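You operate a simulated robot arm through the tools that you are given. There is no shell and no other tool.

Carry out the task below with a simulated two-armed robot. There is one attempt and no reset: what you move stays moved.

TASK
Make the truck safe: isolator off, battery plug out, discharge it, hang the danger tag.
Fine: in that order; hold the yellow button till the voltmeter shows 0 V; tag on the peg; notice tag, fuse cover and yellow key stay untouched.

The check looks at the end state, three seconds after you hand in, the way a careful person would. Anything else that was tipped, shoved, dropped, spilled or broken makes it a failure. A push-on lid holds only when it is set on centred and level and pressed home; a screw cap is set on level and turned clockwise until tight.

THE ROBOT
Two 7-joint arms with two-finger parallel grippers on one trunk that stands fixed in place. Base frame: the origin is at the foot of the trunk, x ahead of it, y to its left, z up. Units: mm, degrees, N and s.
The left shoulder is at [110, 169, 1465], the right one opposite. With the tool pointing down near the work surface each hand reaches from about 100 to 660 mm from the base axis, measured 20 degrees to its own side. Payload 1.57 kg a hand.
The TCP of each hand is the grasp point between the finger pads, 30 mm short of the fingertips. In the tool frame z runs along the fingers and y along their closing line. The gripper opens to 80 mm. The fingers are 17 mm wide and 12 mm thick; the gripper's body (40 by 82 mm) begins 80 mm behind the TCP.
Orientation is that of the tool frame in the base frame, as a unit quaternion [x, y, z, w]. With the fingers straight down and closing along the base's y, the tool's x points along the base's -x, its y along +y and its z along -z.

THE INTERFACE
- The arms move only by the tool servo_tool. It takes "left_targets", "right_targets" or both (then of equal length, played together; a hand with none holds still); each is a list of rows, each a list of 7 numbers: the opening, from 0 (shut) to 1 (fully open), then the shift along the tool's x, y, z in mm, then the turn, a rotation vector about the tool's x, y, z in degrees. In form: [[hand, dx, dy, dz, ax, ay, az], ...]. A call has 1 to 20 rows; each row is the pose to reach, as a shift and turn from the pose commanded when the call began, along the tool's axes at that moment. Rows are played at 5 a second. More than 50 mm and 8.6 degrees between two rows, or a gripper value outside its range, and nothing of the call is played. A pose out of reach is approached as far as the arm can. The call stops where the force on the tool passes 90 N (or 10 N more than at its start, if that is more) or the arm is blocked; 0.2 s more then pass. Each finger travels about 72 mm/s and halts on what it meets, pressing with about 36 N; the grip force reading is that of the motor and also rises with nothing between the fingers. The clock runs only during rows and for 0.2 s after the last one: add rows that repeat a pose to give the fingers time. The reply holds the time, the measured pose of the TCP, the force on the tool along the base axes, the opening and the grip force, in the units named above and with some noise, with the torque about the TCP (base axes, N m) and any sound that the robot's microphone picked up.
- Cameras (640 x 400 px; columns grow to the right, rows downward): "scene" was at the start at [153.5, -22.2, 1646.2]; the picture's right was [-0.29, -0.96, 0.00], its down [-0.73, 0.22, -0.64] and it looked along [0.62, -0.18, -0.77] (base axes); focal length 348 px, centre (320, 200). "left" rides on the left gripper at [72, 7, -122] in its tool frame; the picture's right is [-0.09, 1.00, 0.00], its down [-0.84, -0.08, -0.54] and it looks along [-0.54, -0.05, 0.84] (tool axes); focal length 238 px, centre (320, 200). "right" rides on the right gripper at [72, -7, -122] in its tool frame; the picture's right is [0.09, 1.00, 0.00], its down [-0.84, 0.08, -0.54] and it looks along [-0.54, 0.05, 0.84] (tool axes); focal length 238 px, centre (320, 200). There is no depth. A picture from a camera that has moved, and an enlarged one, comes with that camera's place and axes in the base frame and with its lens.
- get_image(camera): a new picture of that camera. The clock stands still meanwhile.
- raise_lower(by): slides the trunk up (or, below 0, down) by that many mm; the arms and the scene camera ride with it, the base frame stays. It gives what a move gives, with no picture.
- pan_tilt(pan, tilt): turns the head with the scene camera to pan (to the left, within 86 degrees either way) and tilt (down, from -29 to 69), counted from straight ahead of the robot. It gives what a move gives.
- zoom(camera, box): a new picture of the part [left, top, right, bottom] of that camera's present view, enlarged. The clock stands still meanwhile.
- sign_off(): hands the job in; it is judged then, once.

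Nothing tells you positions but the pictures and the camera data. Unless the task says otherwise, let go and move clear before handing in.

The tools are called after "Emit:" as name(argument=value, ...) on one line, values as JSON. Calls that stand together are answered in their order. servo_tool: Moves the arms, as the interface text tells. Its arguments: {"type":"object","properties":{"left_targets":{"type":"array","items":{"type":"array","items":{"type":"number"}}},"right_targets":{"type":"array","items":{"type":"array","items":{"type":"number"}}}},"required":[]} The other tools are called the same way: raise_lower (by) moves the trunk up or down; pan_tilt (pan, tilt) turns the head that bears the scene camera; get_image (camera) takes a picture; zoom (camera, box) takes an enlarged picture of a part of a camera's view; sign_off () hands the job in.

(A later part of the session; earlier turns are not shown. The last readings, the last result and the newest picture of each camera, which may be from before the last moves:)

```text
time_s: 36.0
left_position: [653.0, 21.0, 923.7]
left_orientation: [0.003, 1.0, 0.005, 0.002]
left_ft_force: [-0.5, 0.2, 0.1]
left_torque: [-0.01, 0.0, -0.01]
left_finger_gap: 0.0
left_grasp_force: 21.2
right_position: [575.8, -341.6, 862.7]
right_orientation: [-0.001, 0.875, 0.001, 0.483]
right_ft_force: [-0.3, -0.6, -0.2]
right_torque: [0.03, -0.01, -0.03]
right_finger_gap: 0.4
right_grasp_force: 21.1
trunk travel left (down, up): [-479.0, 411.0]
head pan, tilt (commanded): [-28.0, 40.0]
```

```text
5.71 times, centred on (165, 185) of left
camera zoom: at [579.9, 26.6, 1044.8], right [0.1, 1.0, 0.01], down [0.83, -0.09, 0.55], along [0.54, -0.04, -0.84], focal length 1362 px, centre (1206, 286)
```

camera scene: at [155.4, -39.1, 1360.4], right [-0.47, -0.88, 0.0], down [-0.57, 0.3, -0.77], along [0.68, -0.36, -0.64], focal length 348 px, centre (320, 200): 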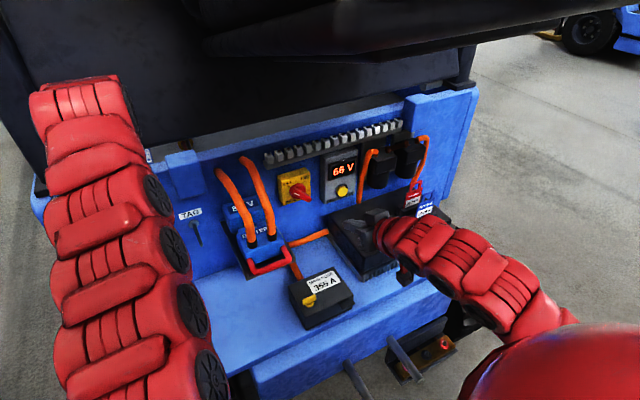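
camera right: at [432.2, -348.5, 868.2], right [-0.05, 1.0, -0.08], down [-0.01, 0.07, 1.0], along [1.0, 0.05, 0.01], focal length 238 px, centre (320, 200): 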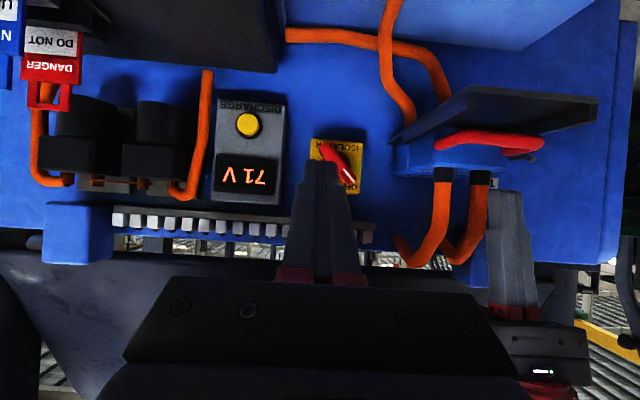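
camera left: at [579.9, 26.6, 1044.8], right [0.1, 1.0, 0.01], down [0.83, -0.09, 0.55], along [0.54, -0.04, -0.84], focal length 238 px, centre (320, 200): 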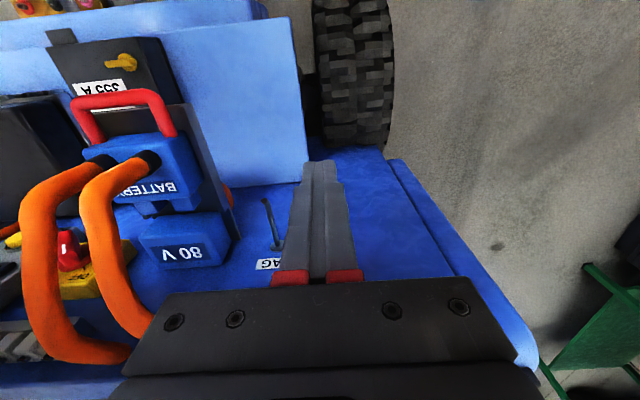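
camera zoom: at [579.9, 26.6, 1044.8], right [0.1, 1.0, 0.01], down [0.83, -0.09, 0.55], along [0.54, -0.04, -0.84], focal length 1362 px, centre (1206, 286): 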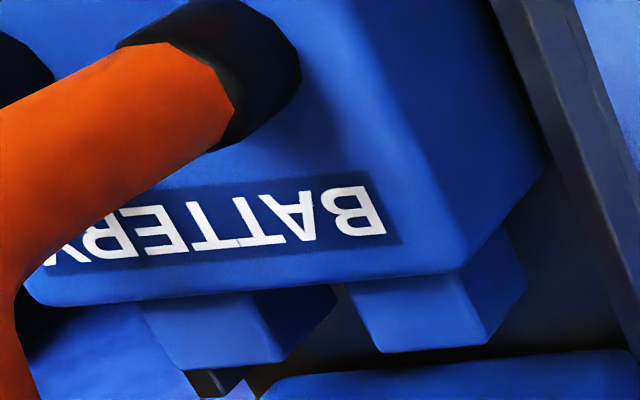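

The prongs are clear of the socket, so the plug is out. Next is discharge: moving the right hand (fingers closed, pitched) in front of the yellow button.

Emit:
servo_tool(right_targets=[[0, -3, -20, 37, 0, 0, 0], [0, -6, -40, 74, 0, 0, 0], [0, -9, -60, 111, 0, 0, 0], [0, -12, -80, 148, 0, 0, 0], [0, -14.5, -100, 175, 0, 0, 0], [0, -14.5, -100, 175, 0, 0, 0]])

Emit:
zoom(camera="scene", box=[270, 130, 450, 250])

Emit:
get_image(camera="right")

```text
time_s: 37.4
left_position: [652.0, 19.7, 923.5]
left_orientation: [0.002, 1.0, 0.006, 0.003]
left_ft_force: [0.5, -1.0, -0.6]
left_torque: [0.0, -0.01, 0.0]
left_finger_gap: 0.0
left_grasp_force: 21.2
right_position: [730.7, -440.3, 783.4]
right_orientation: [-0.002, 0.875, 0.002, 0.483]
right_ft_force: [0.9, -0.5, -0.5]
right_torque: [0.02, 0.03, -0.02]
right_finger_gap: 0.0
right_grasp_force: 20.8
trunk travel left (down, up): [-479.0, 411.0]
head pan, tilt (commanded): [-28.0, 40.0]
```

```text
3.33 times, centred on (360, 190) of scene
camera zoom: at [154.5, -39.9, 1360.5], right [-0.47, -0.88, 0.0], down [-0.57, 0.3, -0.77], along [0.68, -0.36, -0.64], focal length 1160 px, centre (187, 233)
```

zoom: 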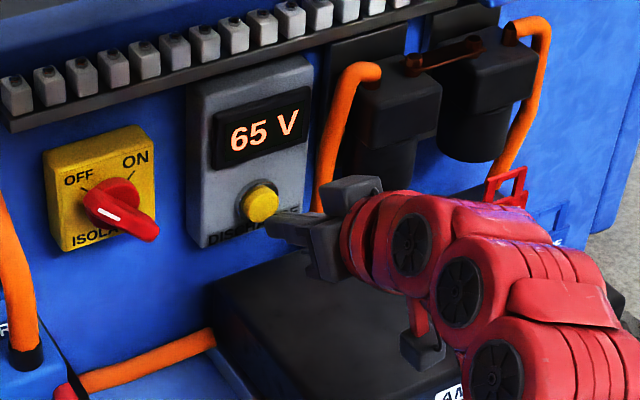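

```text
taken
camera right: at [588.4, -447.8, 787.4], right [-0.05, 1.0, -0.08], down [-0.02, 0.08, 1.0], along [1.0, 0.05, 0.01], focal length 238 px, centre (320, 200)
```

right: 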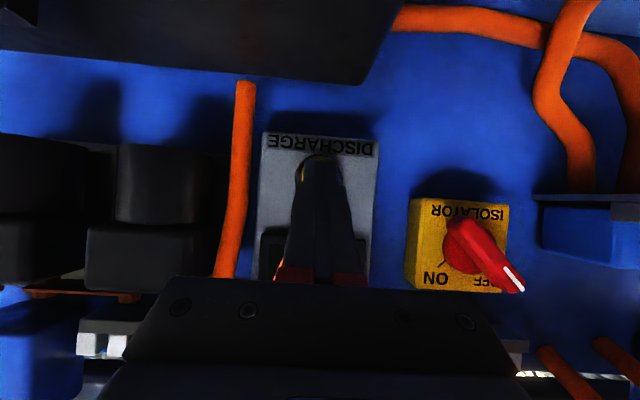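

Fingertip is just in front of the button. Zooming to check alignment before pressing.

Emit:
zoom(camera="right", box=[250, 110, 400, 240])

Emit:
zoom(camera="scene", box=[315, 150, 385, 210])

```text
3.08 times, centred on (325, 175) of right
camera zoom: at [588.4, -447.8, 787.4], right [-0.05, 1.0, -0.08], down [-0.02, 0.08, 1.0], along [1.0, 0.05, 0.01], focal length 733 px, centre (305, 277)
```

zoom: 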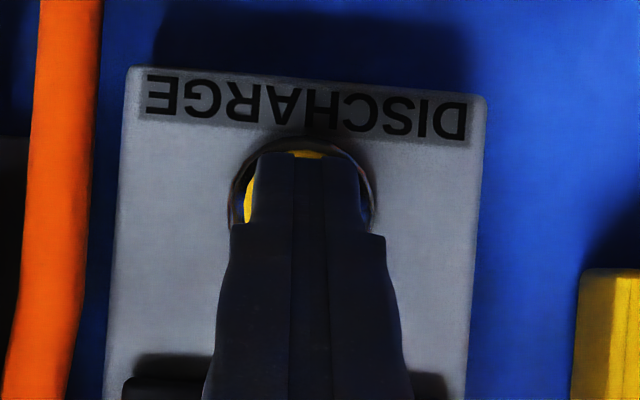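

```text
6.67 times, centred on (350, 180) of scene
camera zoom: at [154.5, -39.9, 1360.5], right [-0.47, -0.88, 0.0], down [-0.57, 0.3, -0.77], along [0.68, -0.36, -0.64], focal length 2321 px, centre (120, 333)
```

zoom: 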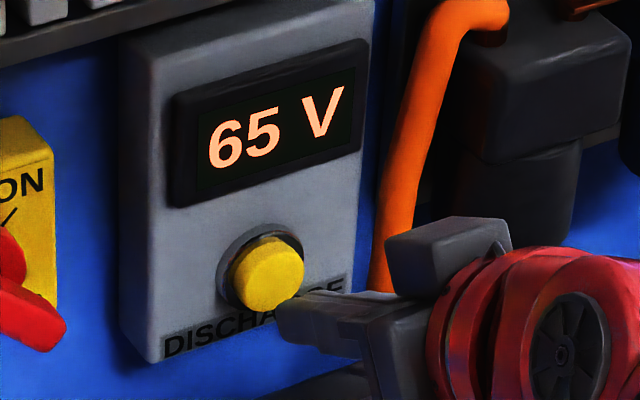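

Aligned with the button centre (y≈-440, z≈771). Pressing forward gently in small steps.

Emit:
servo_tool(right_targets=[[0, -4, 0, 9, 0, 0, 0], [0, -7, 0, 16.8, 0, 0, 0], [0, -10.2, 0, 21.9, 0, 0, 0], [0, -11.3, 0, 23.6, 0, 0, 0]])

Emit:
zoom(camera="scene", box=[315, 150, 385, 210])

```text
time_s: 38.4
left_position: [650.7, 20.3, 924.3]
left_orientation: [0.003, 1.0, 0.005, 0.003]
left_ft_force: [0.8, 0.6, 1.1]
left_torque: [-0.02, -0.04, -0.01]
left_finger_gap: 0.1
left_grasp_force: 21.4
right_position: [753.9, -441.2, 779.3]
right_orientation: [0.0, 0.876, 0.001, 0.483]
right_ft_force: [-23.6, 3.9, -2.4]
right_torque: [0.16, 0.29, 0.11]
right_finger_gap: 0.2
right_grasp_force: 21.4
trunk travel left (down, up): [-479.0, 411.0]
head pan, tilt (commanded): [-28.0, 40.0]
heard: click
```

```text
6.67 times, centred on (350, 180) of scene
camera zoom: at [151.7, -39.9, 1360.7], right [-0.47, -0.88, 0.0], down [-0.57, 0.3, -0.77], along [0.68, -0.36, -0.64], focal length 2321 px, centre (120, 333)
```

zoom: 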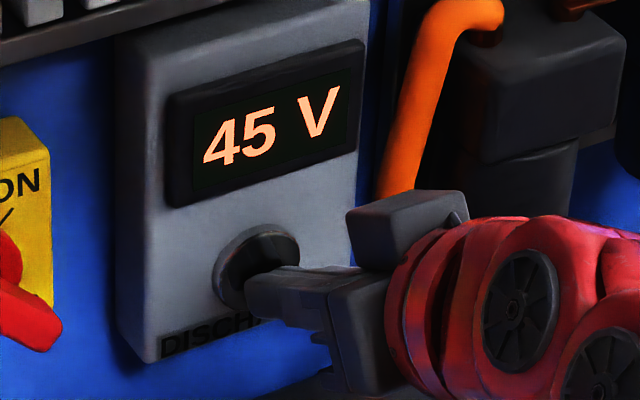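

Click heard and the meter fell to 45 V. Holding the button.

Emit:
servo_tool(right_targets=[[0, 0, 0, 0, 0, 0, 0], [0, 0, 0, 0, 0, 0, 0], [0, 0, 0, 0, 0, 0, 0], [0, 0, 0, 0, 0, 0, 0], [0, 0, 0, 0, 0, 0, 0], [0, 0, 0, 0, 0, 0, 0], [0, 0, 0, 0, 0, 0, 0], [0, 0, 0, 0, 0, 0, 0], [0, 0, 0, 0, 0, 0, 0], [0, 0, 0, 0, 0, 0, 0]])

Emit:
zoom(camera="scene", box=[315, 150, 385, 210])

```text
time_s: 40.6
left_position: [649.9, 19.4, 925.4]
left_orientation: [0.002, 1.0, 0.006, 0.004]
left_ft_force: [0.6, -0.4, -0.9]
left_torque: [-0.02, -0.01, 0.0]
left_finger_gap: 0.1
left_grasp_force: 21.4
right_position: [756.2, -442.2, 780.6]
right_orientation: [0.0, 0.875, 0.001, 0.485]
right_ft_force: [-34.5, 4.4, -14.7]
right_torque: [0.06, 0.71, 0.12]
right_finger_gap: 0.0
right_grasp_force: 21.3
trunk travel left (down, up): [-479.0, 411.0]
head pan, tilt (commanded): [-28.0, 40.0]
```

```text
6.67 times, centred on (350, 180) of scene
camera zoom: at [152.5, -40.8, 1360.7], right [-0.47, -0.88, 0.0], down [-0.57, 0.3, -0.77], along [0.68, -0.36, -0.64], focal length 2321 px, centre (120, 333)
```

zoom: 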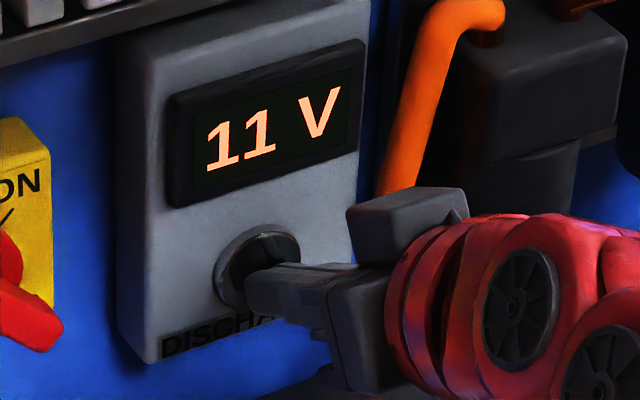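

11 V and still falling; I keep holding the button.

Emit:
servo_tool(right_targets=[[0, 0, 0, 0, 0, 0, 0], [0, 0, 0, 0, 0, 0, 0], [0, 0, 0, 0, 0, 0, 0], [0, 0, 0, 0, 0, 0, 0], [0, 0, 0, 0, 0, 0, 0], [0, 0, 0, 0, 0, 0, 0], [0, 0, 0, 0, 0, 0, 0], [0, 0, 0, 0, 0, 0, 0], [0, 0, 0, 0, 0, 0, 0], [0, 0, 0, 0, 0, 0, 0], [0, 0, 0, 0, 0, 0, 0], [0, 0, 0, 0, 0, 0, 0], [0, 0, 0, 0, 0, 0, 0], [0, 0, 0, 0, 0, 0, 0], [0, 0, 0, 0, 0, 0, 0], [0, 0, 0, 0, 0, 0, 0], [0, 0, 0, 0, 0, 0, 0], [0, 0, 0, 0, 0, 0, 0], [0, 0, 0, 0, 0, 0, 0], [0, 0, 0, 0, 0, 0, 0]])

Emit:
zoom(camera="scene", box=[315, 150, 385, 210])

```text
time_s: 44.8
left_position: [650.4, 19.6, 924.6]
left_orientation: [0.002, 1.0, 0.006, 0.004]
left_ft_force: [-0.3, -0.1, 0.6]
left_torque: [0.0, 0.0, -0.01]
left_finger_gap: 0.0
left_grasp_force: 21.1
right_position: [754.3, -442.5, 781.7]
right_orientation: [0.0, 0.874, 0.001, 0.485]
right_ft_force: [-33.6, -0.6, -9.5]
right_torque: [0.0, 0.56, -0.03]
right_finger_gap: 0.2
right_grasp_force: 21.6
trunk travel left (down, up): [-479.0, 411.0]
head pan, tilt (commanded): [-28.0, 40.0]
```

```text
6.67 times, centred on (350, 180) of scene
camera zoom: at [152.1, -41.0, 1360.7], right [-0.47, -0.88, 0.0], down [-0.57, 0.3, -0.77], along [0.68, -0.36, -0.64], focal length 2321 px, centre (120, 333)
```

zoom: 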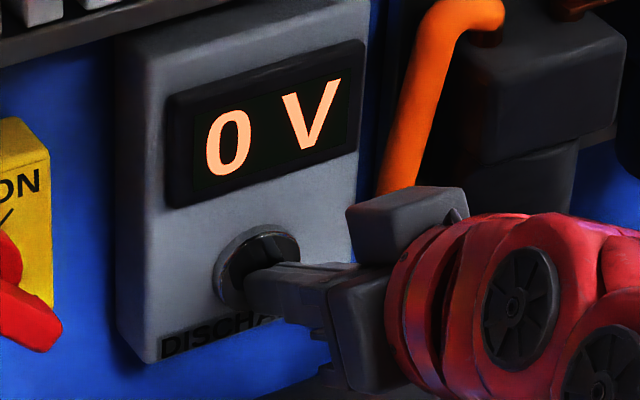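

The meter shows 0 V. I'll hold a little longer for safety, then back off straight.

Emit:
servo_tool(right_targets=[[0, 0, 0, 0, 0, 0, 0], [0, 0, 0, 0, 0, 0, 0], [0, 0, 0, 0, 0, 0, 0], [0, 0, 0, 0, 0, 0, 0], [0, 0, 0, 0, 0, 0, 0], [0, 0, 0, 0, 0, 0, 0], [0, 0, 0, 0, 0, 0, 0], [0, 0, 0, 0, 0, 0, 0], [0, 5.3, 0, -8.5, 0, 0, 0], [0, 10.6, 0, -17, 0, 0, 0], [0, 18.6, 0, -29.6, 0, 0, 0], [0, 21, 0, -50, 0, 0, 0], [0, 21, 0, -85, 0, 0, 0], [0, 21, 0, -120, 0, 0, 0]])

Emit:
get_image(camera="scene")

Emit:
get_image(camera="right")

```text
time_s: 47.8
left_position: [652.6, 20.0, 924.1]
left_orientation: [0.001, 1.0, 0.006, 0.003]
left_ft_force: [0.2, -0.4, 0.5]
left_torque: [0.02, -0.02, -0.01]
left_finger_gap: 0.0
left_grasp_force: 21.3
right_position: [643.9, -440.6, 827.4]
right_orientation: [-0.001, 0.875, 0.002, 0.485]
right_ft_force: [-0.4, -1.3, -0.8]
right_torque: [0.0, 0.0, -0.02]
right_finger_gap: 0.0
right_grasp_force: 21.3
trunk travel left (down, up): [-479.0, 411.0]
head pan, tilt (commanded): [-28.0, 40.0]
```

```text
taken
camera scene: at [154.3, -39.9, 1360.6], right [-0.47, -0.88, 0.0], down [-0.57, 0.3, -0.77], along [0.68, -0.36, -0.64], focal length 348 px, centre (320, 200)
```

scene: 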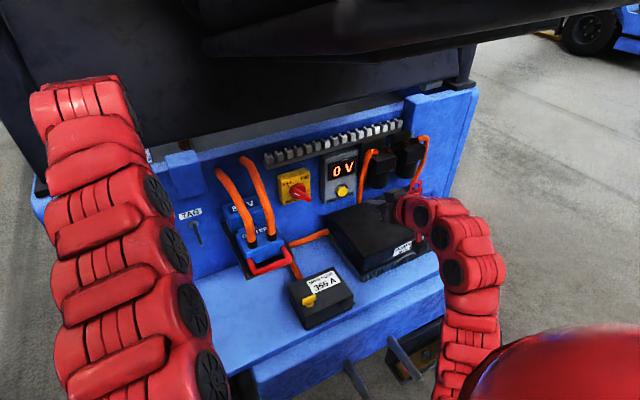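

```text
taken
camera right: at [500.8, -447.1, 831.3], right [-0.05, 1.0, -0.08], down [-0.02, 0.08, 1.0], along [1.0, 0.05, 0.01], focal length 238 px, centre (320, 200)
```

right: 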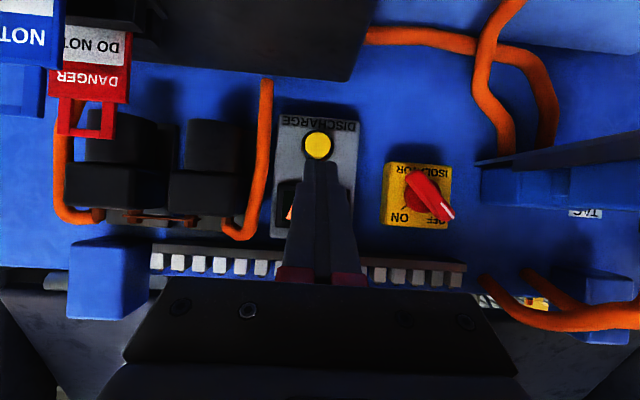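

0 V shown and the button is released. Before fetching the tag, I'll move the left hand further left and up so the peg area is free, and check the tag closely with the right camera.

Emit:
servo_tool(left_targets=[[0, 0, 25, -20, 0, 0, 0], [0, 0, 50, -40, 0, 0, 0], [0, 0, 75, -60, 0, 0, 0], [0, 0, 100, -80, 0, 0, 0], [0, 0, 130, -100, 0, 0, 0]])

Emit:
zoom(camera="right", box=[0, 0, 200, 160])

Emit:
get_image(camera="left")

Emit:
get_image(camera="scene")

```text
time_s: 49.0
left_position: [690.3, 148.2, 931.8]
left_orientation: [0.003, 1.0, 0.006, 0.001]
left_ft_force: [-0.4, 0.5, -0.1]
left_torque: [-0.05, -0.01, -0.02]
left_finger_gap: 0.2
left_grasp_force: 21.2
left hand out of reach, approached as far as the arm can: row 1, 2, 3, 4, 5
right_position: [642.9, -439.6, 826.8]
right_orientation: [0.0, 0.875, 0.0, 0.485]
right_ft_force: [0.4, 0.6, 1.1]
right_torque: [-0.04, 0.02, 0.0]
right_finger_gap: 0.0
right_grasp_force: 21.7
trunk travel left (down, up): [-479.0, 411.0]
head pan, tilt (commanded): [-28.0, 40.0]
```

```text
2.50 times, centred on (100, 80) of right
camera zoom: at [501.1, -447.1, 830.7], right [-0.05, 1.0, -0.08], down [-0.02, 0.08, 1.0], along [1.0, 0.05, 0.01], focal length 596 px, centre (870, 500)
```

zoom: 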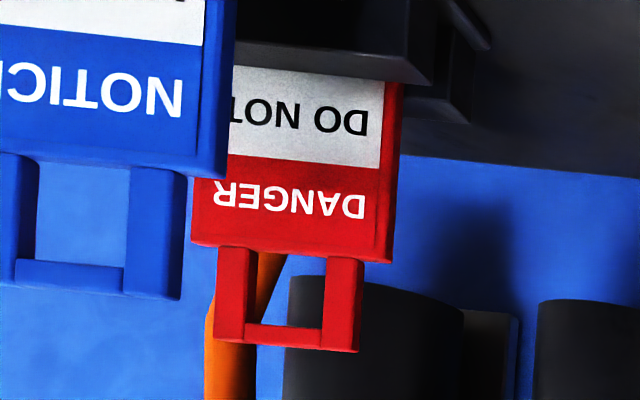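

```text
taken
camera left: at [618.2, 152.7, 1053.6], right [0.1, 1.0, 0.01], down [0.83, -0.09, 0.54], along [0.54, -0.04, -0.84], focal length 238 px, centre (320, 200)
```

left: 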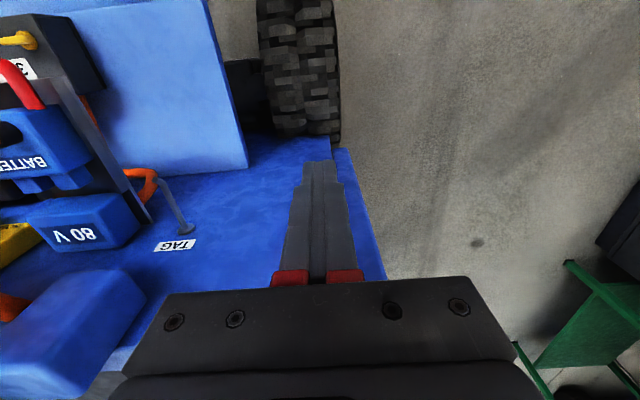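

```text
taken
camera scene: at [155.0, -38.9, 1360.5], right [-0.47, -0.88, 0.0], down [-0.57, 0.3, -0.77], along [0.68, -0.36, -0.64], focal length 348 px, centre (320, 200)
```

scene: 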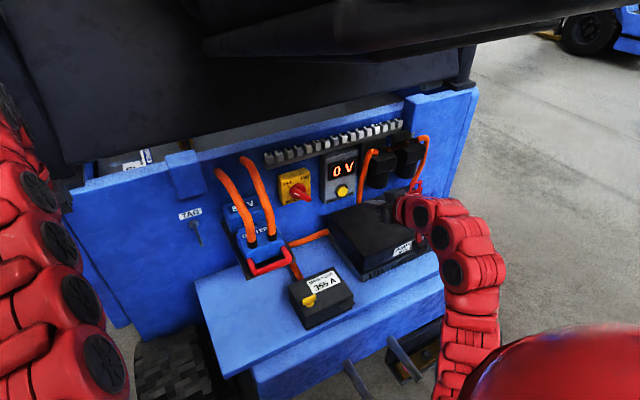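

Danger tag measured at x≈688, y≈-616, body top z≈772, loop top ≈802, slot top ≈724. Moving the opened right hand above the tags, with the pitch slightly steeper.

Emit:
servo_tool(right_targets=[[1, -25.4, 0, -15.9, 0, 0, 0], [1, -30.7, -35.3, -8.6, 0, 1.6, 0], [1, -36, -70.6, -1.3, 0, 3.2, 0], [1, -41.3, -105.9, 6, 0, 4.8, 0], [1, -46.6, -141.2, 13.3, 0, 6.4, 0], [1, -51.9, -176.5, 20.6, 0, 8, 0], [1, -51.9, -176.5, 20.6, 0, 8, 0]])

Emit:
get_image(camera="right")

Emit:
get_image(camera="scene")

```text
time_s: 50.6
left_position: [692.3, 145.7, 932.3]
left_orientation: [0.002, 1.0, 0.006, 0.002]
left_ft_force: [-0.2, 0.2, 0.2]
left_torque: [0.02, 0.03, -0.02]
left_finger_gap: 0.2
left_grasp_force: 20.7
right_position: [689.8, -616.1, 858.5]
right_orientation: [-0.001, 0.906, 0.001, 0.423]
right_ft_force: [0.7, -0.3, -0.6]
right_torque: [-0.02, 0.01, -0.03]
right_finger_gap: 80.1
right_grasp_force: 0.1
trunk travel left (down, up): [-479.0, 411.0]
head pan, tilt (commanded): [-28.0, 40.0]
```

```text
taken
camera right: at [548.5, -623.6, 882.9], right [-0.06, 1.0, -0.07], down [0.12, 0.08, 0.99], along [0.99, 0.05, -0.13], focal length 238 px, centre (320, 200)
```

right: 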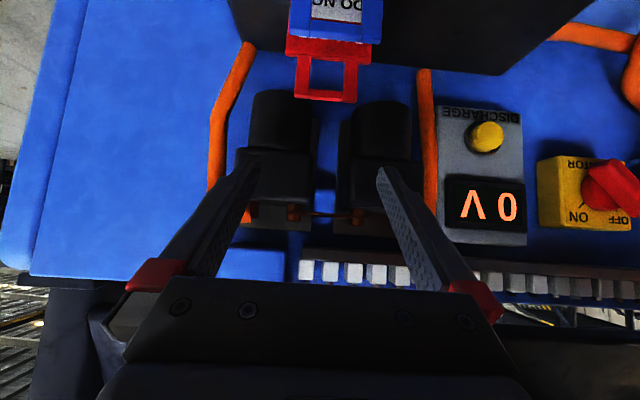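

```text
taken
camera scene: at [154.9, -40.0, 1360.4], right [-0.47, -0.88, 0.0], down [-0.57, 0.3, -0.77], along [0.68, -0.36, -0.64], focal length 348 px, centre (320, 200)
```

scene: 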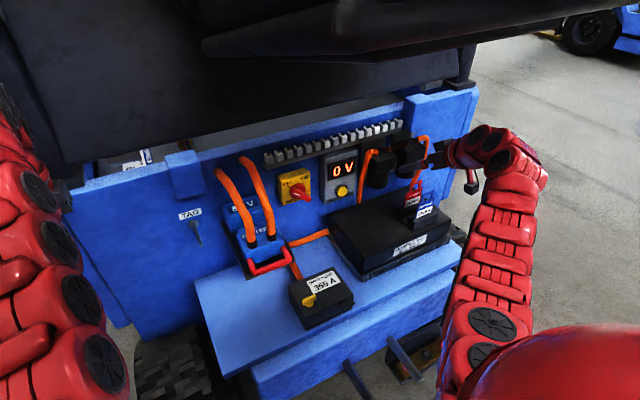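

Emit:
zoom(camera="right", box=[260, 0, 400, 110])

Emit:
zoom(camera="scene", box=[370, 120, 480, 240])

```text
3.64 times, centred on (330, 55) of right
camera zoom: at [548.5, -623.6, 882.9], right [-0.06, 1.0, -0.07], down [0.12, 0.08, 0.99], along [0.99, 0.05, -0.13], focal length 867 px, centre (284, 727)
```

zoom: 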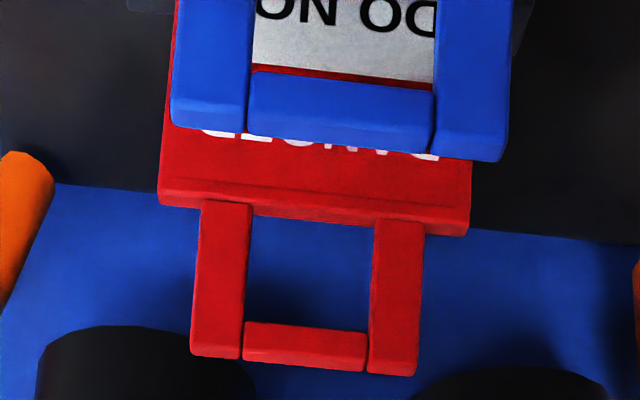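

```text
3.33 times, centred on (425, 180) of scene
camera zoom: at [154.9, -40.0, 1360.4], right [-0.47, -0.88, 0.0], down [-0.57, 0.3, -0.77], along [0.68, -0.36, -0.64], focal length 1160 px, centre (-30, 267)
```

zoom: 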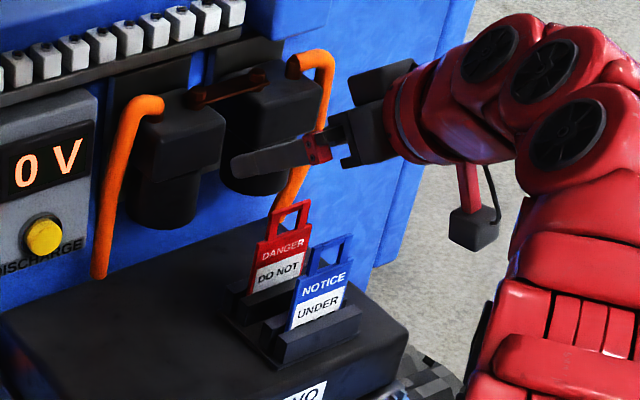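

The hand is centred on the tag within 2 mm. Descending so the open fingers straddle the danger tag's edges.

Emit:
servo_tool(right_targets=[[1, 19.5, -1.7, 16, 0, 0, 0], [1, 39, -1.7, 32, 0, 0, 0], [1, 58.5, -1.7, 48.1, 0, 0, 0], [1, 58.5, -1.7, 48.1, 0, 0, 0]])

Emit:
get_image(camera="right")

Emit:
zoom(camera="scene", box=[370, 120, 480, 240])

```text
time_s: 51.6
left_position: [689.7, 145.6, 932.1]
left_orientation: [0.002, 1.0, 0.006, 0.003]
left_ft_force: [0.6, -0.4, 0.0]
left_torque: [0.01, -0.04, -0.01]
left_finger_gap: 0.1
left_grasp_force: 21.0
right_position: [687.1, -619.4, 783.5]
right_orientation: [0.0, 0.907, 0.0, 0.422]
right_ft_force: [-0.2, -0.5, -0.7]
right_torque: [0.01, 0.0, 0.02]
right_finger_gap: 80.0
right_grasp_force: 0.1
trunk travel left (down, up): [-479.0, 411.0]
head pan, tilt (commanded): [-28.0, 40.0]
```

```text
taken
camera right: at [546.8, -626.2, 807.3], right [-0.06, 1.0, -0.07], down [0.12, 0.08, 0.99], along [0.99, 0.05, -0.13], focal length 238 px, centre (320, 200)
```

right: 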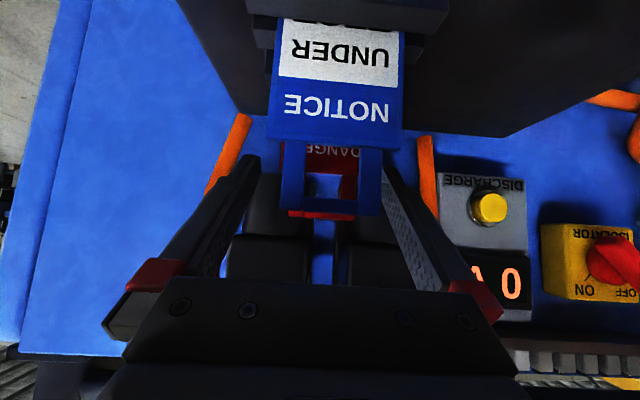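

```text
3.33 times, centred on (425, 180) of scene
camera zoom: at [154.6, -39.9, 1360.5], right [-0.47, -0.88, 0.0], down [-0.57, 0.3, -0.77], along [0.68, -0.36, -0.64], focal length 1160 px, centre (-30, 267)
```

zoom: 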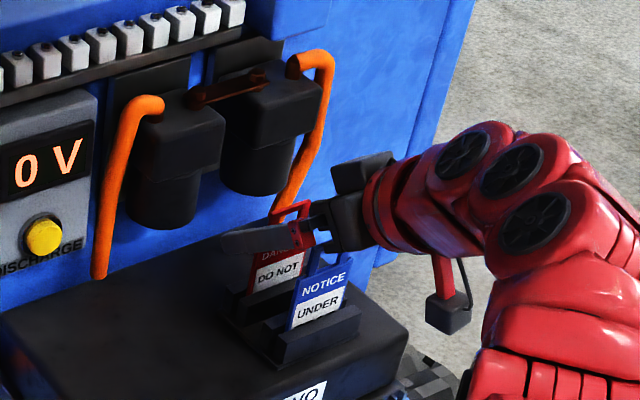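

Fingers straddle both sides cleanly. Lowering the last 26 mm and then closing on the danger tag's edges.

Emit:
servo_tool(right_targets=[[1, 10, 0, 8.4, 0, 0, 0], [1, 19.9, 0, 16.7, 0, 0, 0], [1, 19.9, 0, 16.7, 0, 0, 0]])

Emit:
get_image(camera="right")

Emit:
zoom(camera="scene", box=[370, 140, 480, 240])

```text
time_s: 52.4
left_position: [691.2, 144.7, 933.5]
left_orientation: [0.002, 1.0, 0.006, 0.001]
left_ft_force: [0.2, -0.3, 0.0]
left_torque: [0.02, 0.04, -0.01]
left_finger_gap: 0.1
left_grasp_force: 20.8
right_position: [688.8, -619.8, 758.2]
right_orientation: [0.0, 0.907, 0.0, 0.422]
right_ft_force: [0.1, -1.1, 0.0]
right_torque: [-0.02, -0.03, -0.01]
right_finger_gap: 79.8
right_grasp_force: 0.1
trunk travel left (down, up): [-479.0, 411.0]
head pan, tilt (commanded): [-28.0, 40.0]
```

```text
taken
camera right: at [547.4, -626.6, 781.1], right [-0.06, 1.0, -0.07], down [0.12, 0.08, 0.99], along [0.99, 0.05, -0.13], focal length 238 px, centre (320, 200)
```

right: 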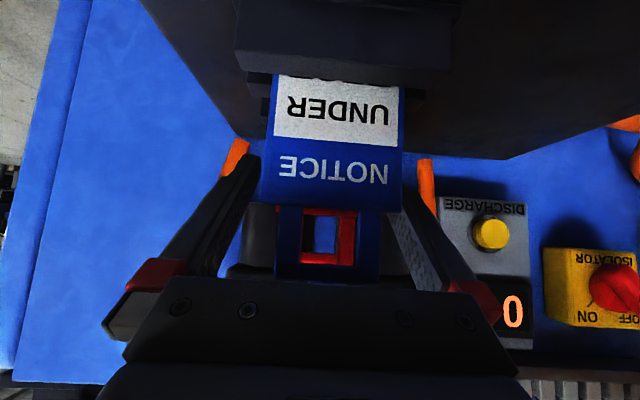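

```text
4.00 times, centred on (425, 190) of scene
camera zoom: at [154.8, -40.1, 1360.5], right [-0.47, -0.88, 0.0], down [-0.57, 0.3, -0.77], along [0.68, -0.36, -0.64], focal length 1392 px, centre (-100, 240)
```

zoom: 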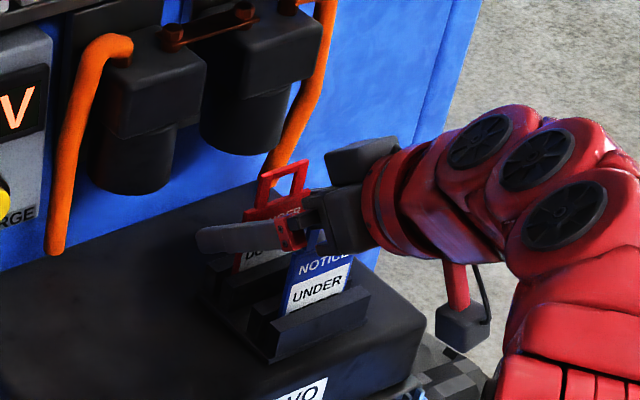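

In place at z≈758 without contact. Closing on the tag.

Emit:
servo_tool(right_targets=[[0.8, 0, 0, 0, 0, 0, 0], [0.5, 0, 0, 0, 0, 0, 0], [0.5, 0, 0, 0, 0, 0, 0], [0.5, 0, 0, 0, 0, 0, 0]])

Emit:
get_image(camera="right")

Emit:
zoom(camera="scene", box=[370, 140, 480, 240])

```text
time_s: 53.4
left_position: [691.1, 145.2, 932.0]
left_orientation: [0.002, 1.0, 0.006, 0.002]
left_ft_force: [-0.3, -0.1, 0.2]
left_torque: [0.03, 0.01, -0.03]
left_finger_gap: 0.1
left_grasp_force: 21.7
right_position: [688.4, -618.6, 757.8]
right_orientation: [-0.001, 0.906, 0.001, 0.423]
right_ft_force: [0.2, -0.2, 0.5]
right_torque: [-0.02, -0.01, 0.04]
right_finger_gap: 54.8
right_grasp_force: 36.0
trunk travel left (down, up): [-479.0, 411.0]
head pan, tilt (commanded): [-28.0, 40.0]
```

```text
taken
camera right: at [547.3, -626.5, 781.1], right [-0.06, 1.0, -0.07], down [0.12, 0.08, 0.99], along [0.99, 0.05, -0.13], focal length 238 px, centre (320, 200)
```

right: 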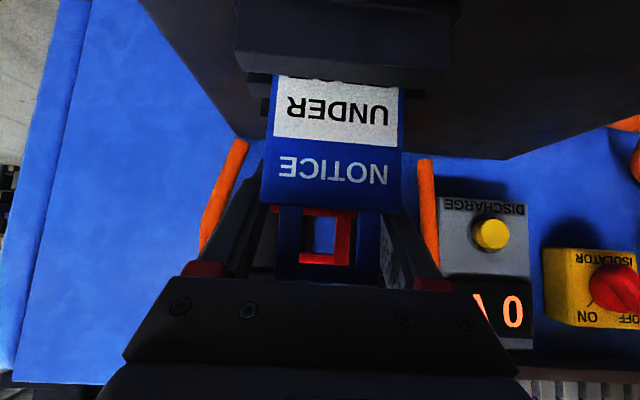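

```text
4.00 times, centred on (425, 190) of scene
camera zoom: at [154.8, -40.1, 1360.5], right [-0.47, -0.88, 0.0], down [-0.57, 0.3, -0.77], along [0.68, -0.36, -0.64], focal length 1392 px, centre (-100, 240)
```

zoom: 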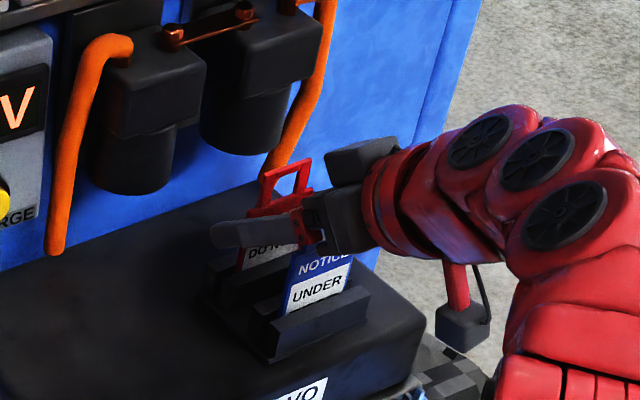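

Gripped: gap 54.8 mm at 36 N. Lifting straight up out of the slot.

Emit:
servo_tool(right_targets=[[0.5, -6.1, 0, -5.1, 0, 0, 0], [0.5, -13.8, 0, -11.6, 0, 0, 0], [0.5, -21.4, 0, -18, 0, 0, 0], [0.5, -30.6, 0, -25.7, 0, 0, 0], [0.5, -42, 0, -35.4, 0, 0, 0], [0.5, -57.5, 0, -48.2, 0, 0, 0]])

Emit:
get_image(camera="right")

Emit:
zoom(camera="scene", box=[360, 110, 480, 240])

```text
time_s: 54.8
left_position: [690.3, 145.9, 932.0]
left_orientation: [0.003, 1.0, 0.006, 0.002]
left_ft_force: [-0.2, 0.1, 0.0]
left_torque: [0.0, 0.01, 0.01]
left_finger_gap: 0.1
left_grasp_force: 20.8
right_position: [687.7, -620.4, 832.1]
right_orientation: [0.0, 0.906, 0.0, 0.423]
right_ft_force: [-0.3, 0.9, -1.3]
right_torque: [-0.01, 0.02, 0.03]
right_finger_gap: 55.0
right_grasp_force: 36.3
trunk travel left (down, up): [-479.0, 411.0]
head pan, tilt (commanded): [-28.0, 40.0]
```

```text
taken
camera right: at [547.4, -626.0, 855.7], right [-0.06, 1.0, -0.07], down [0.12, 0.08, 0.99], along [0.99, 0.05, -0.13], focal length 238 px, centre (320, 200)
```

right: 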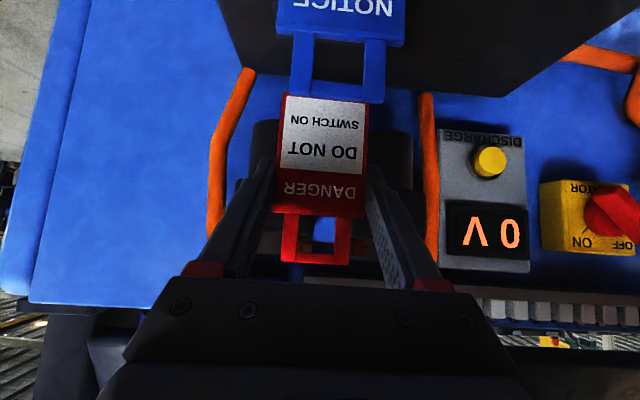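

```text
3.08 times, centred on (420, 175) of scene
camera zoom: at [154.7, -39.9, 1360.5], right [-0.47, -0.88, 0.0], down [-0.57, 0.3, -0.77], along [0.68, -0.36, -0.64], focal length 1071 px, centre (12, 277)
```

zoom: 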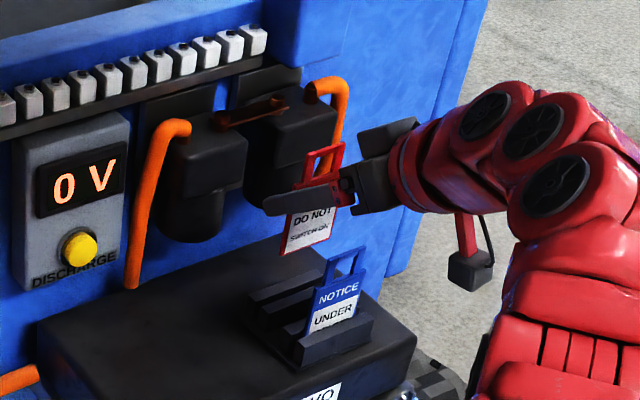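

The DANGER tag ("DO NOT SWITCH ON") is free and vertical; NOTICE tag undisturbed. I'll carry it up and to the left over the controller, then raise the trunk to gain near-range reach.

Emit:
servo_tool(right_targets=[[0.5, -23, 0, -19.3, 0, 0, 0], [0.5, -20.9, 35.8, -27.4, 0, 0, 0], [0.5, -18.8, 71.6, -35.6, 0, 0, 0], [0.5, -16.6, 107.4, -43.7, 0, 0, 0], [0.5, -14.5, 143.2, -51.9, 0, 0, 0], [0.5, -12.4, 179, -60, 0, 0, 0]])

Emit:
get_image(camera="scene")

Emit:
get_image(camera="right")

```text
time_s: 56.2
left_position: [691.2, 146.0, 933.4]
left_orientation: [0.002, 1.0, 0.006, 0.003]
left_ft_force: [0.7, 0.4, 0.6]
left_torque: [-0.04, -0.01, -0.01]
left_finger_gap: 0.1
left_grasp_force: 20.7
right_position: [650.2, -439.7, 880.0]
right_orientation: [0.001, 0.906, 0.0, 0.422]
right_ft_force: [0.3, 0.1, 0.0]
right_torque: [-0.03, -0.01, 0.0]
right_finger_gap: 54.8
right_grasp_force: 36.2
trunk travel left (down, up): [-479.0, 411.0]
head pan, tilt (commanded): [-28.0, 40.0]
```

```text
taken
camera scene: at [154.9, -39.5, 1360.5], right [-0.47, -0.88, 0.0], down [-0.57, 0.3, -0.77], along [0.68, -0.36, -0.64], focal length 348 px, centre (320, 200)
```

scene: 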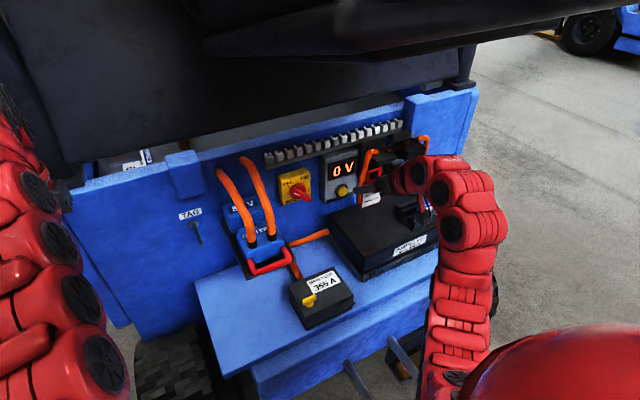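

```text
taken
camera right: at [509.1, -446.8, 903.7], right [-0.06, 1.0, -0.07], down [0.12, 0.08, 0.99], along [0.99, 0.05, -0.13], focal length 238 px, centre (320, 200)
```

right: 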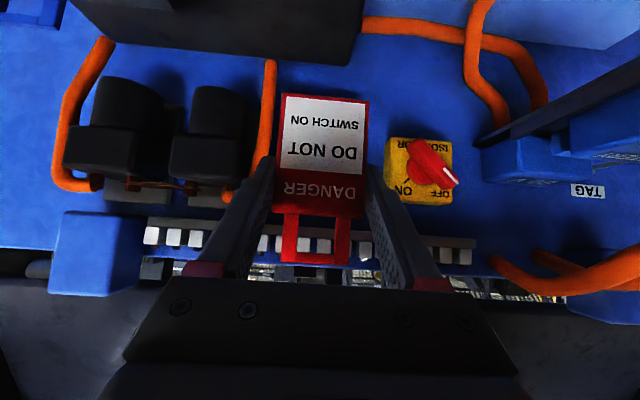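

Tag held firmly. Raising the trunk 75 mm, then lowering the hand by the same amount, twice.

Emit:
raise_lower(by=75)

Emit:
servo_tool(right_targets=[[0.5, 19, 0, 16, 0, 0, 0], [0.5, 38, 0, 32, 0, 0, 0], [0.5, 57.5, 0, 48.2, 0, 0, 0]])

Emit:
raise_lower(by=75)

Emit:
get_image(camera="scene")

Emit:
get_image(camera="left")

```text
time_s: 57.4
left_position: [691.3, 144.6, 1007.2]
left_orientation: [0.002, 1.0, 0.006, 0.002]
left_ft_force: [0.4, 0.4, 0.0]
left_torque: [-0.02, -0.03, -0.02]
left_finger_gap: 0.0
left_grasp_force: 21.1
right_position: [651.0, -441.8, 954.1]
right_orientation: [0.001, 0.907, 0.0, 0.422]
right_ft_force: [0.9, 0.3, -0.3]
right_torque: [-0.01, 0.01, 0.01]
right_finger_gap: 54.7
right_grasp_force: 35.7
trunk travel left (down, up): [-554.0, 336.0]
head pan, tilt (commanded): [-28.0, 40.0]
```

```text
time_s: 58.2
left_position: [690.5, 145.8, 1007.3]
left_orientation: [0.002, 1.0, 0.006, 0.002]
left_ft_force: [0.0, 0.0, 0.2]
left_torque: [0.0, -0.01, 0.01]
left_finger_gap: 0.0
left_grasp_force: 21.4
right_position: [649.8, -440.2, 879.5]
right_orientation: [0.0, 0.907, 0.001, 0.422]
right_ft_force: [0.2, -1.1, -0.7]
right_torque: [-0.01, -0.01, -0.03]
right_finger_gap: 54.7
right_grasp_force: 36.3
trunk travel left (down, up): [-554.0, 336.0]
head pan, tilt (commanded): [-28.0, 40.0]
```

```text
time_s: 59.3
left_position: [691.4, 146.4, 1082.4]
left_orientation: [0.003, 1.0, 0.006, 0.002]
left_ft_force: [0.3, -0.6, 0.3]
left_torque: [-0.02, 0.03, -0.02]
left_finger_gap: 0.0
left_grasp_force: 21.1
right_position: [651.2, -439.8, 954.0]
right_orientation: [0.0, 0.906, 0.0, 0.422]
right_ft_force: [0.4, 0.2, 0.1]
right_torque: [0.03, 0.0, -0.04]
right_finger_gap: 55.1
right_grasp_force: 35.5
trunk travel left (down, up): [-629.0, 261.0]
head pan, tilt (commanded): [-28.0, 40.0]
```

```text
taken
camera scene: at [155.3, -40.2, 1510.4], right [-0.47, -0.88, 0.0], down [-0.57, 0.3, -0.77], along [0.68, -0.36, -0.64], focal length 348 px, centre (320, 200)
```

scene: 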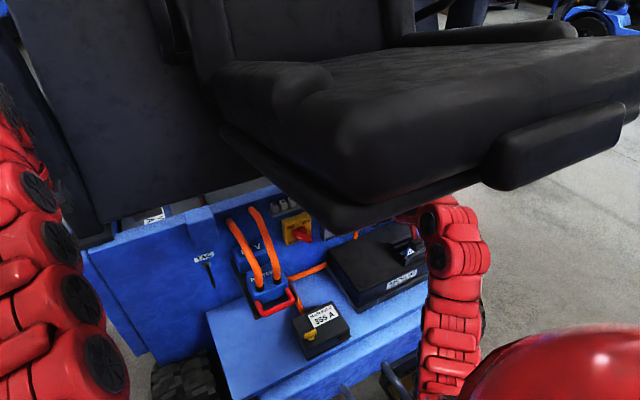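

```text
taken
camera left: at [618.4, 151.6, 1203.8], right [0.1, 1.0, 0.01], down [0.83, -0.09, 0.54], along [0.54, -0.04, -0.84], focal length 238 px, centre (320, 200)
```

left: 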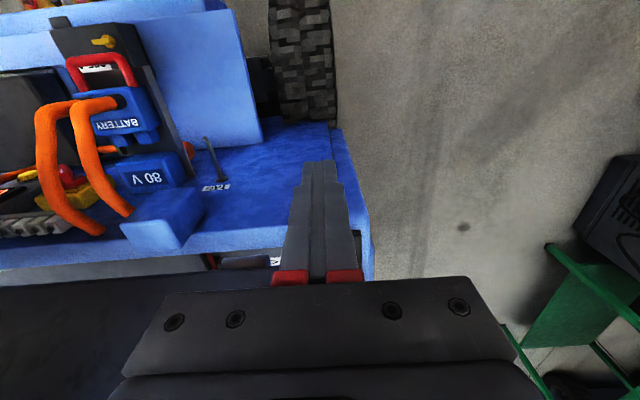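

Seat underside is ~1250 mm above the wrist region, so there is room. Moving the tag left, in front of the plug and cables.

Emit:
servo_tool(right_targets=[[0.5, 19, 35, -2, 0, 0, 0], [0.5, 39, 70, -4, 0, 0, 0], [0.5, 58, 105, -6, 0, 0, 0], [0.5, 77.4, 140, -8.2, 0, 0, 0], [0.5, 77.4, 140, -8.2, 0, 0, 0]])

Emit:
get_image(camera="right")

Emit:
get_image(camera="left")

```text
time_s: 60.5
left_position: [690.9, 145.0, 1082.6]
left_orientation: [0.002, 1.0, 0.006, 0.002]
left_ft_force: [-0.4, -1.0, 0.1]
left_torque: [0.02, 0.01, -0.02]
left_finger_gap: 0.0
left_grasp_force: 21.2
right_position: [592.7, -301.1, 901.3]
right_orientation: [0.0, 0.906, 0.001, 0.422]
right_ft_force: [0.0, -0.8, -0.2]
right_torque: [-0.01, -0.03, 0.03]
right_finger_gap: 54.9
right_grasp_force: 35.6
trunk travel left (down, up): [-629.0, 261.0]
head pan, tilt (commanded): [-28.0, 40.0]
```

```text
taken
camera right: at [453.5, -307.7, 923.9], right [-0.06, 1.0, -0.07], down [0.12, 0.08, 0.99], along [0.99, 0.05, -0.13], focal length 238 px, centre (320, 200)
```

right: 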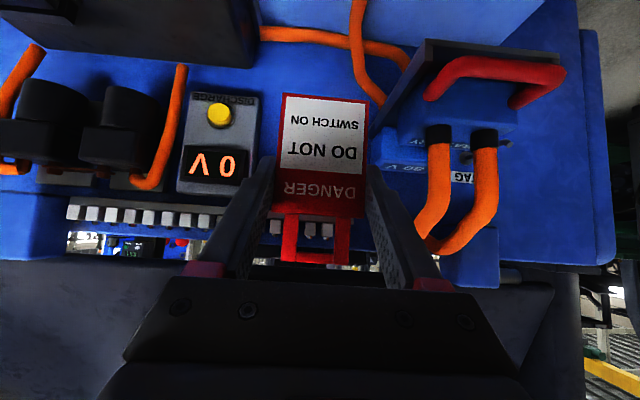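

```text
taken
camera left: at [618.3, 151.1, 1203.9], right [0.1, 1.0, 0.01], down [0.83, -0.09, 0.54], along [0.54, -0.04, -0.84], focal length 238 px, centre (320, 200)
```

left: 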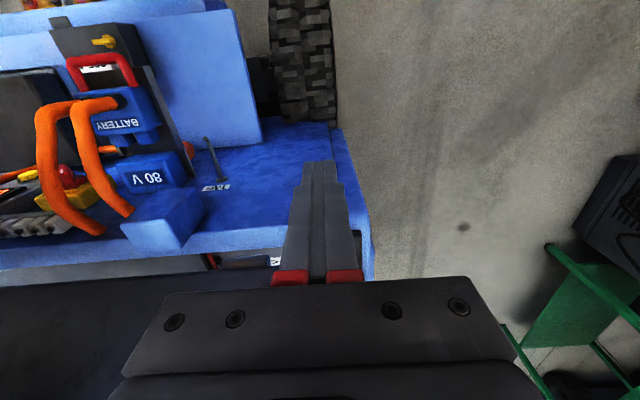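

Still holding well, with ~20 mm clearance to the cables ahead. Continuing left to y≈-55.

Emit:
servo_tool(right_targets=[[0.5, 2, 41, -2, 0, 0, 0], [0.5, 4, 82, -4, 0, 0, 0], [0.5, 5.1, 123, -6.1, 0, 0, 0], [0.5, 5.1, 164, -6.1, 0, 0, 0], [0.5, 5.1, 205, -6.1, 0, 0, 0], [0.5, 5.1, 246, -6.1, 0, 0, 0], [0.5, 5.1, 246, -6.1, 0, 0, 0]])

Emit:
get_image(camera="right")

Emit:
get_image(camera="left")

Emit:
get_image(camera="scene")

```text
time_s: 62.1
left_position: [690.1, 143.2, 1082.9]
left_orientation: [0.003, 1.0, 0.007, 0.002]
left_ft_force: [-0.1, -1.2, 0.4]
left_torque: [0.06, -0.01, -0.02]
left_finger_gap: 0.0
left_grasp_force: 21.1
right_position: [596.9, -41.5, 929.6]
right_orientation: [0.001, 0.906, 0.0, 0.423]
right_ft_force: [0.0, -0.8, 0.1]
right_torque: [-0.01, -0.01, 0.01]
right_finger_gap: 54.6
right_grasp_force: 35.9
right hand out of reach, approached as far as the arm can: row 2, 3, 4, 5, 6, 7
trunk travel left (down, up): [-629.0, 261.0]
head pan, tilt (commanded): [-28.0, 40.0]
```

```text
taken
camera right: at [455.9, -48.3, 952.4], right [-0.06, 1.0, -0.07], down [0.12, 0.07, 0.99], along [0.99, 0.05, -0.13], focal length 238 px, centre (320, 200)
```

right: 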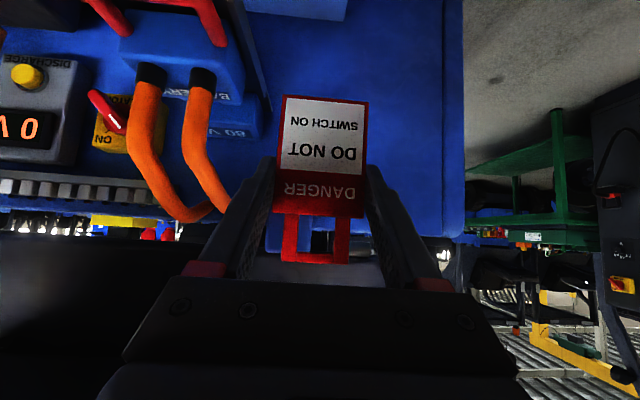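

```text
taken
camera left: at [617.5, 149.3, 1204.6], right [0.1, 1.0, 0.01], down [0.83, -0.09, 0.54], along [0.54, -0.04, -0.84], focal length 238 px, centre (320, 200)
```

left: 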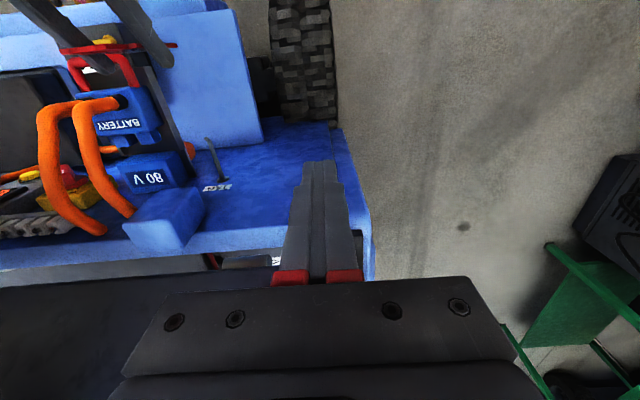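

```text
taken
camera scene: at [154.1, -42.6, 1510.5], right [-0.47, -0.88, 0.0], down [-0.57, 0.3, -0.77], along [0.68, -0.36, -0.64], focal length 348 px, centre (320, 200)
```

scene: 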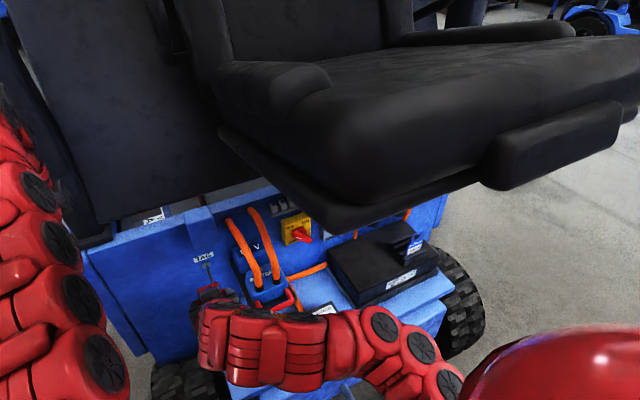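

The tag is now in front of the peg region at [597,-41,930]. I'll measure the peg accurately with the left camera.

Emit:
zoom(camera="left", box=[150, 110, 270, 220])

Emit:
zoom(camera="left", box=[20, 0, 260, 200])

Emit:
zoom(camera="scene", box=[150, 200, 270, 330])

```text
3.64 times, centred on (210, 165) of left
camera zoom: at [617.5, 149.3, 1204.6], right [0.1, 1.0, 0.01], down [0.83, -0.09, 0.54], along [0.54, -0.04, -0.84], focal length 867 px, centre (720, 327)
```

zoom: 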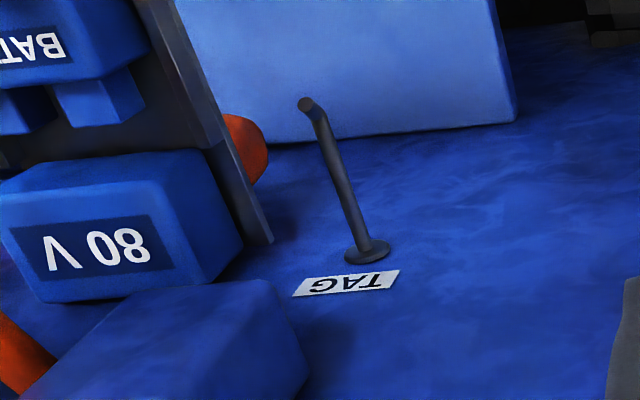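

```text
2.00 times, centred on (140, 100) of left
camera zoom: at [617.5, 149.3, 1204.6], right [0.1, 1.0, 0.01], down [0.83, -0.09, 0.54], along [0.54, -0.04, -0.84], focal length 477 px, centre (680, 400)
```

zoom: 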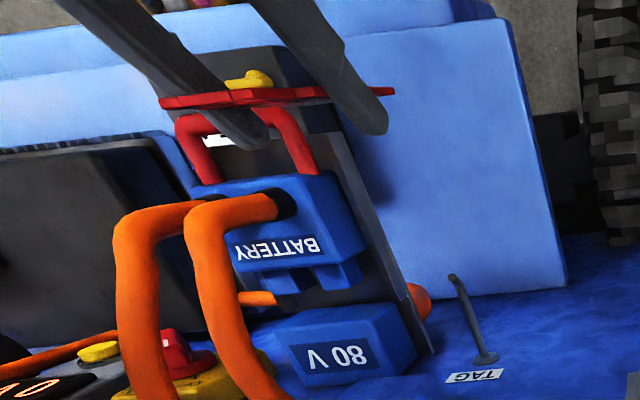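

```text
3.08 times, centred on (210, 265) of scene
camera zoom: at [154.1, -42.6, 1510.5], right [-0.47, -0.88, 0.0], down [-0.57, 0.3, -0.77], along [0.68, -0.36, -0.64], focal length 1071 px, centre (658, 0)
```

zoom: 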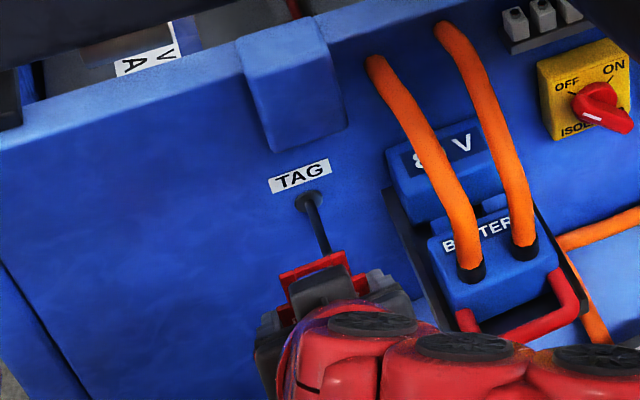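

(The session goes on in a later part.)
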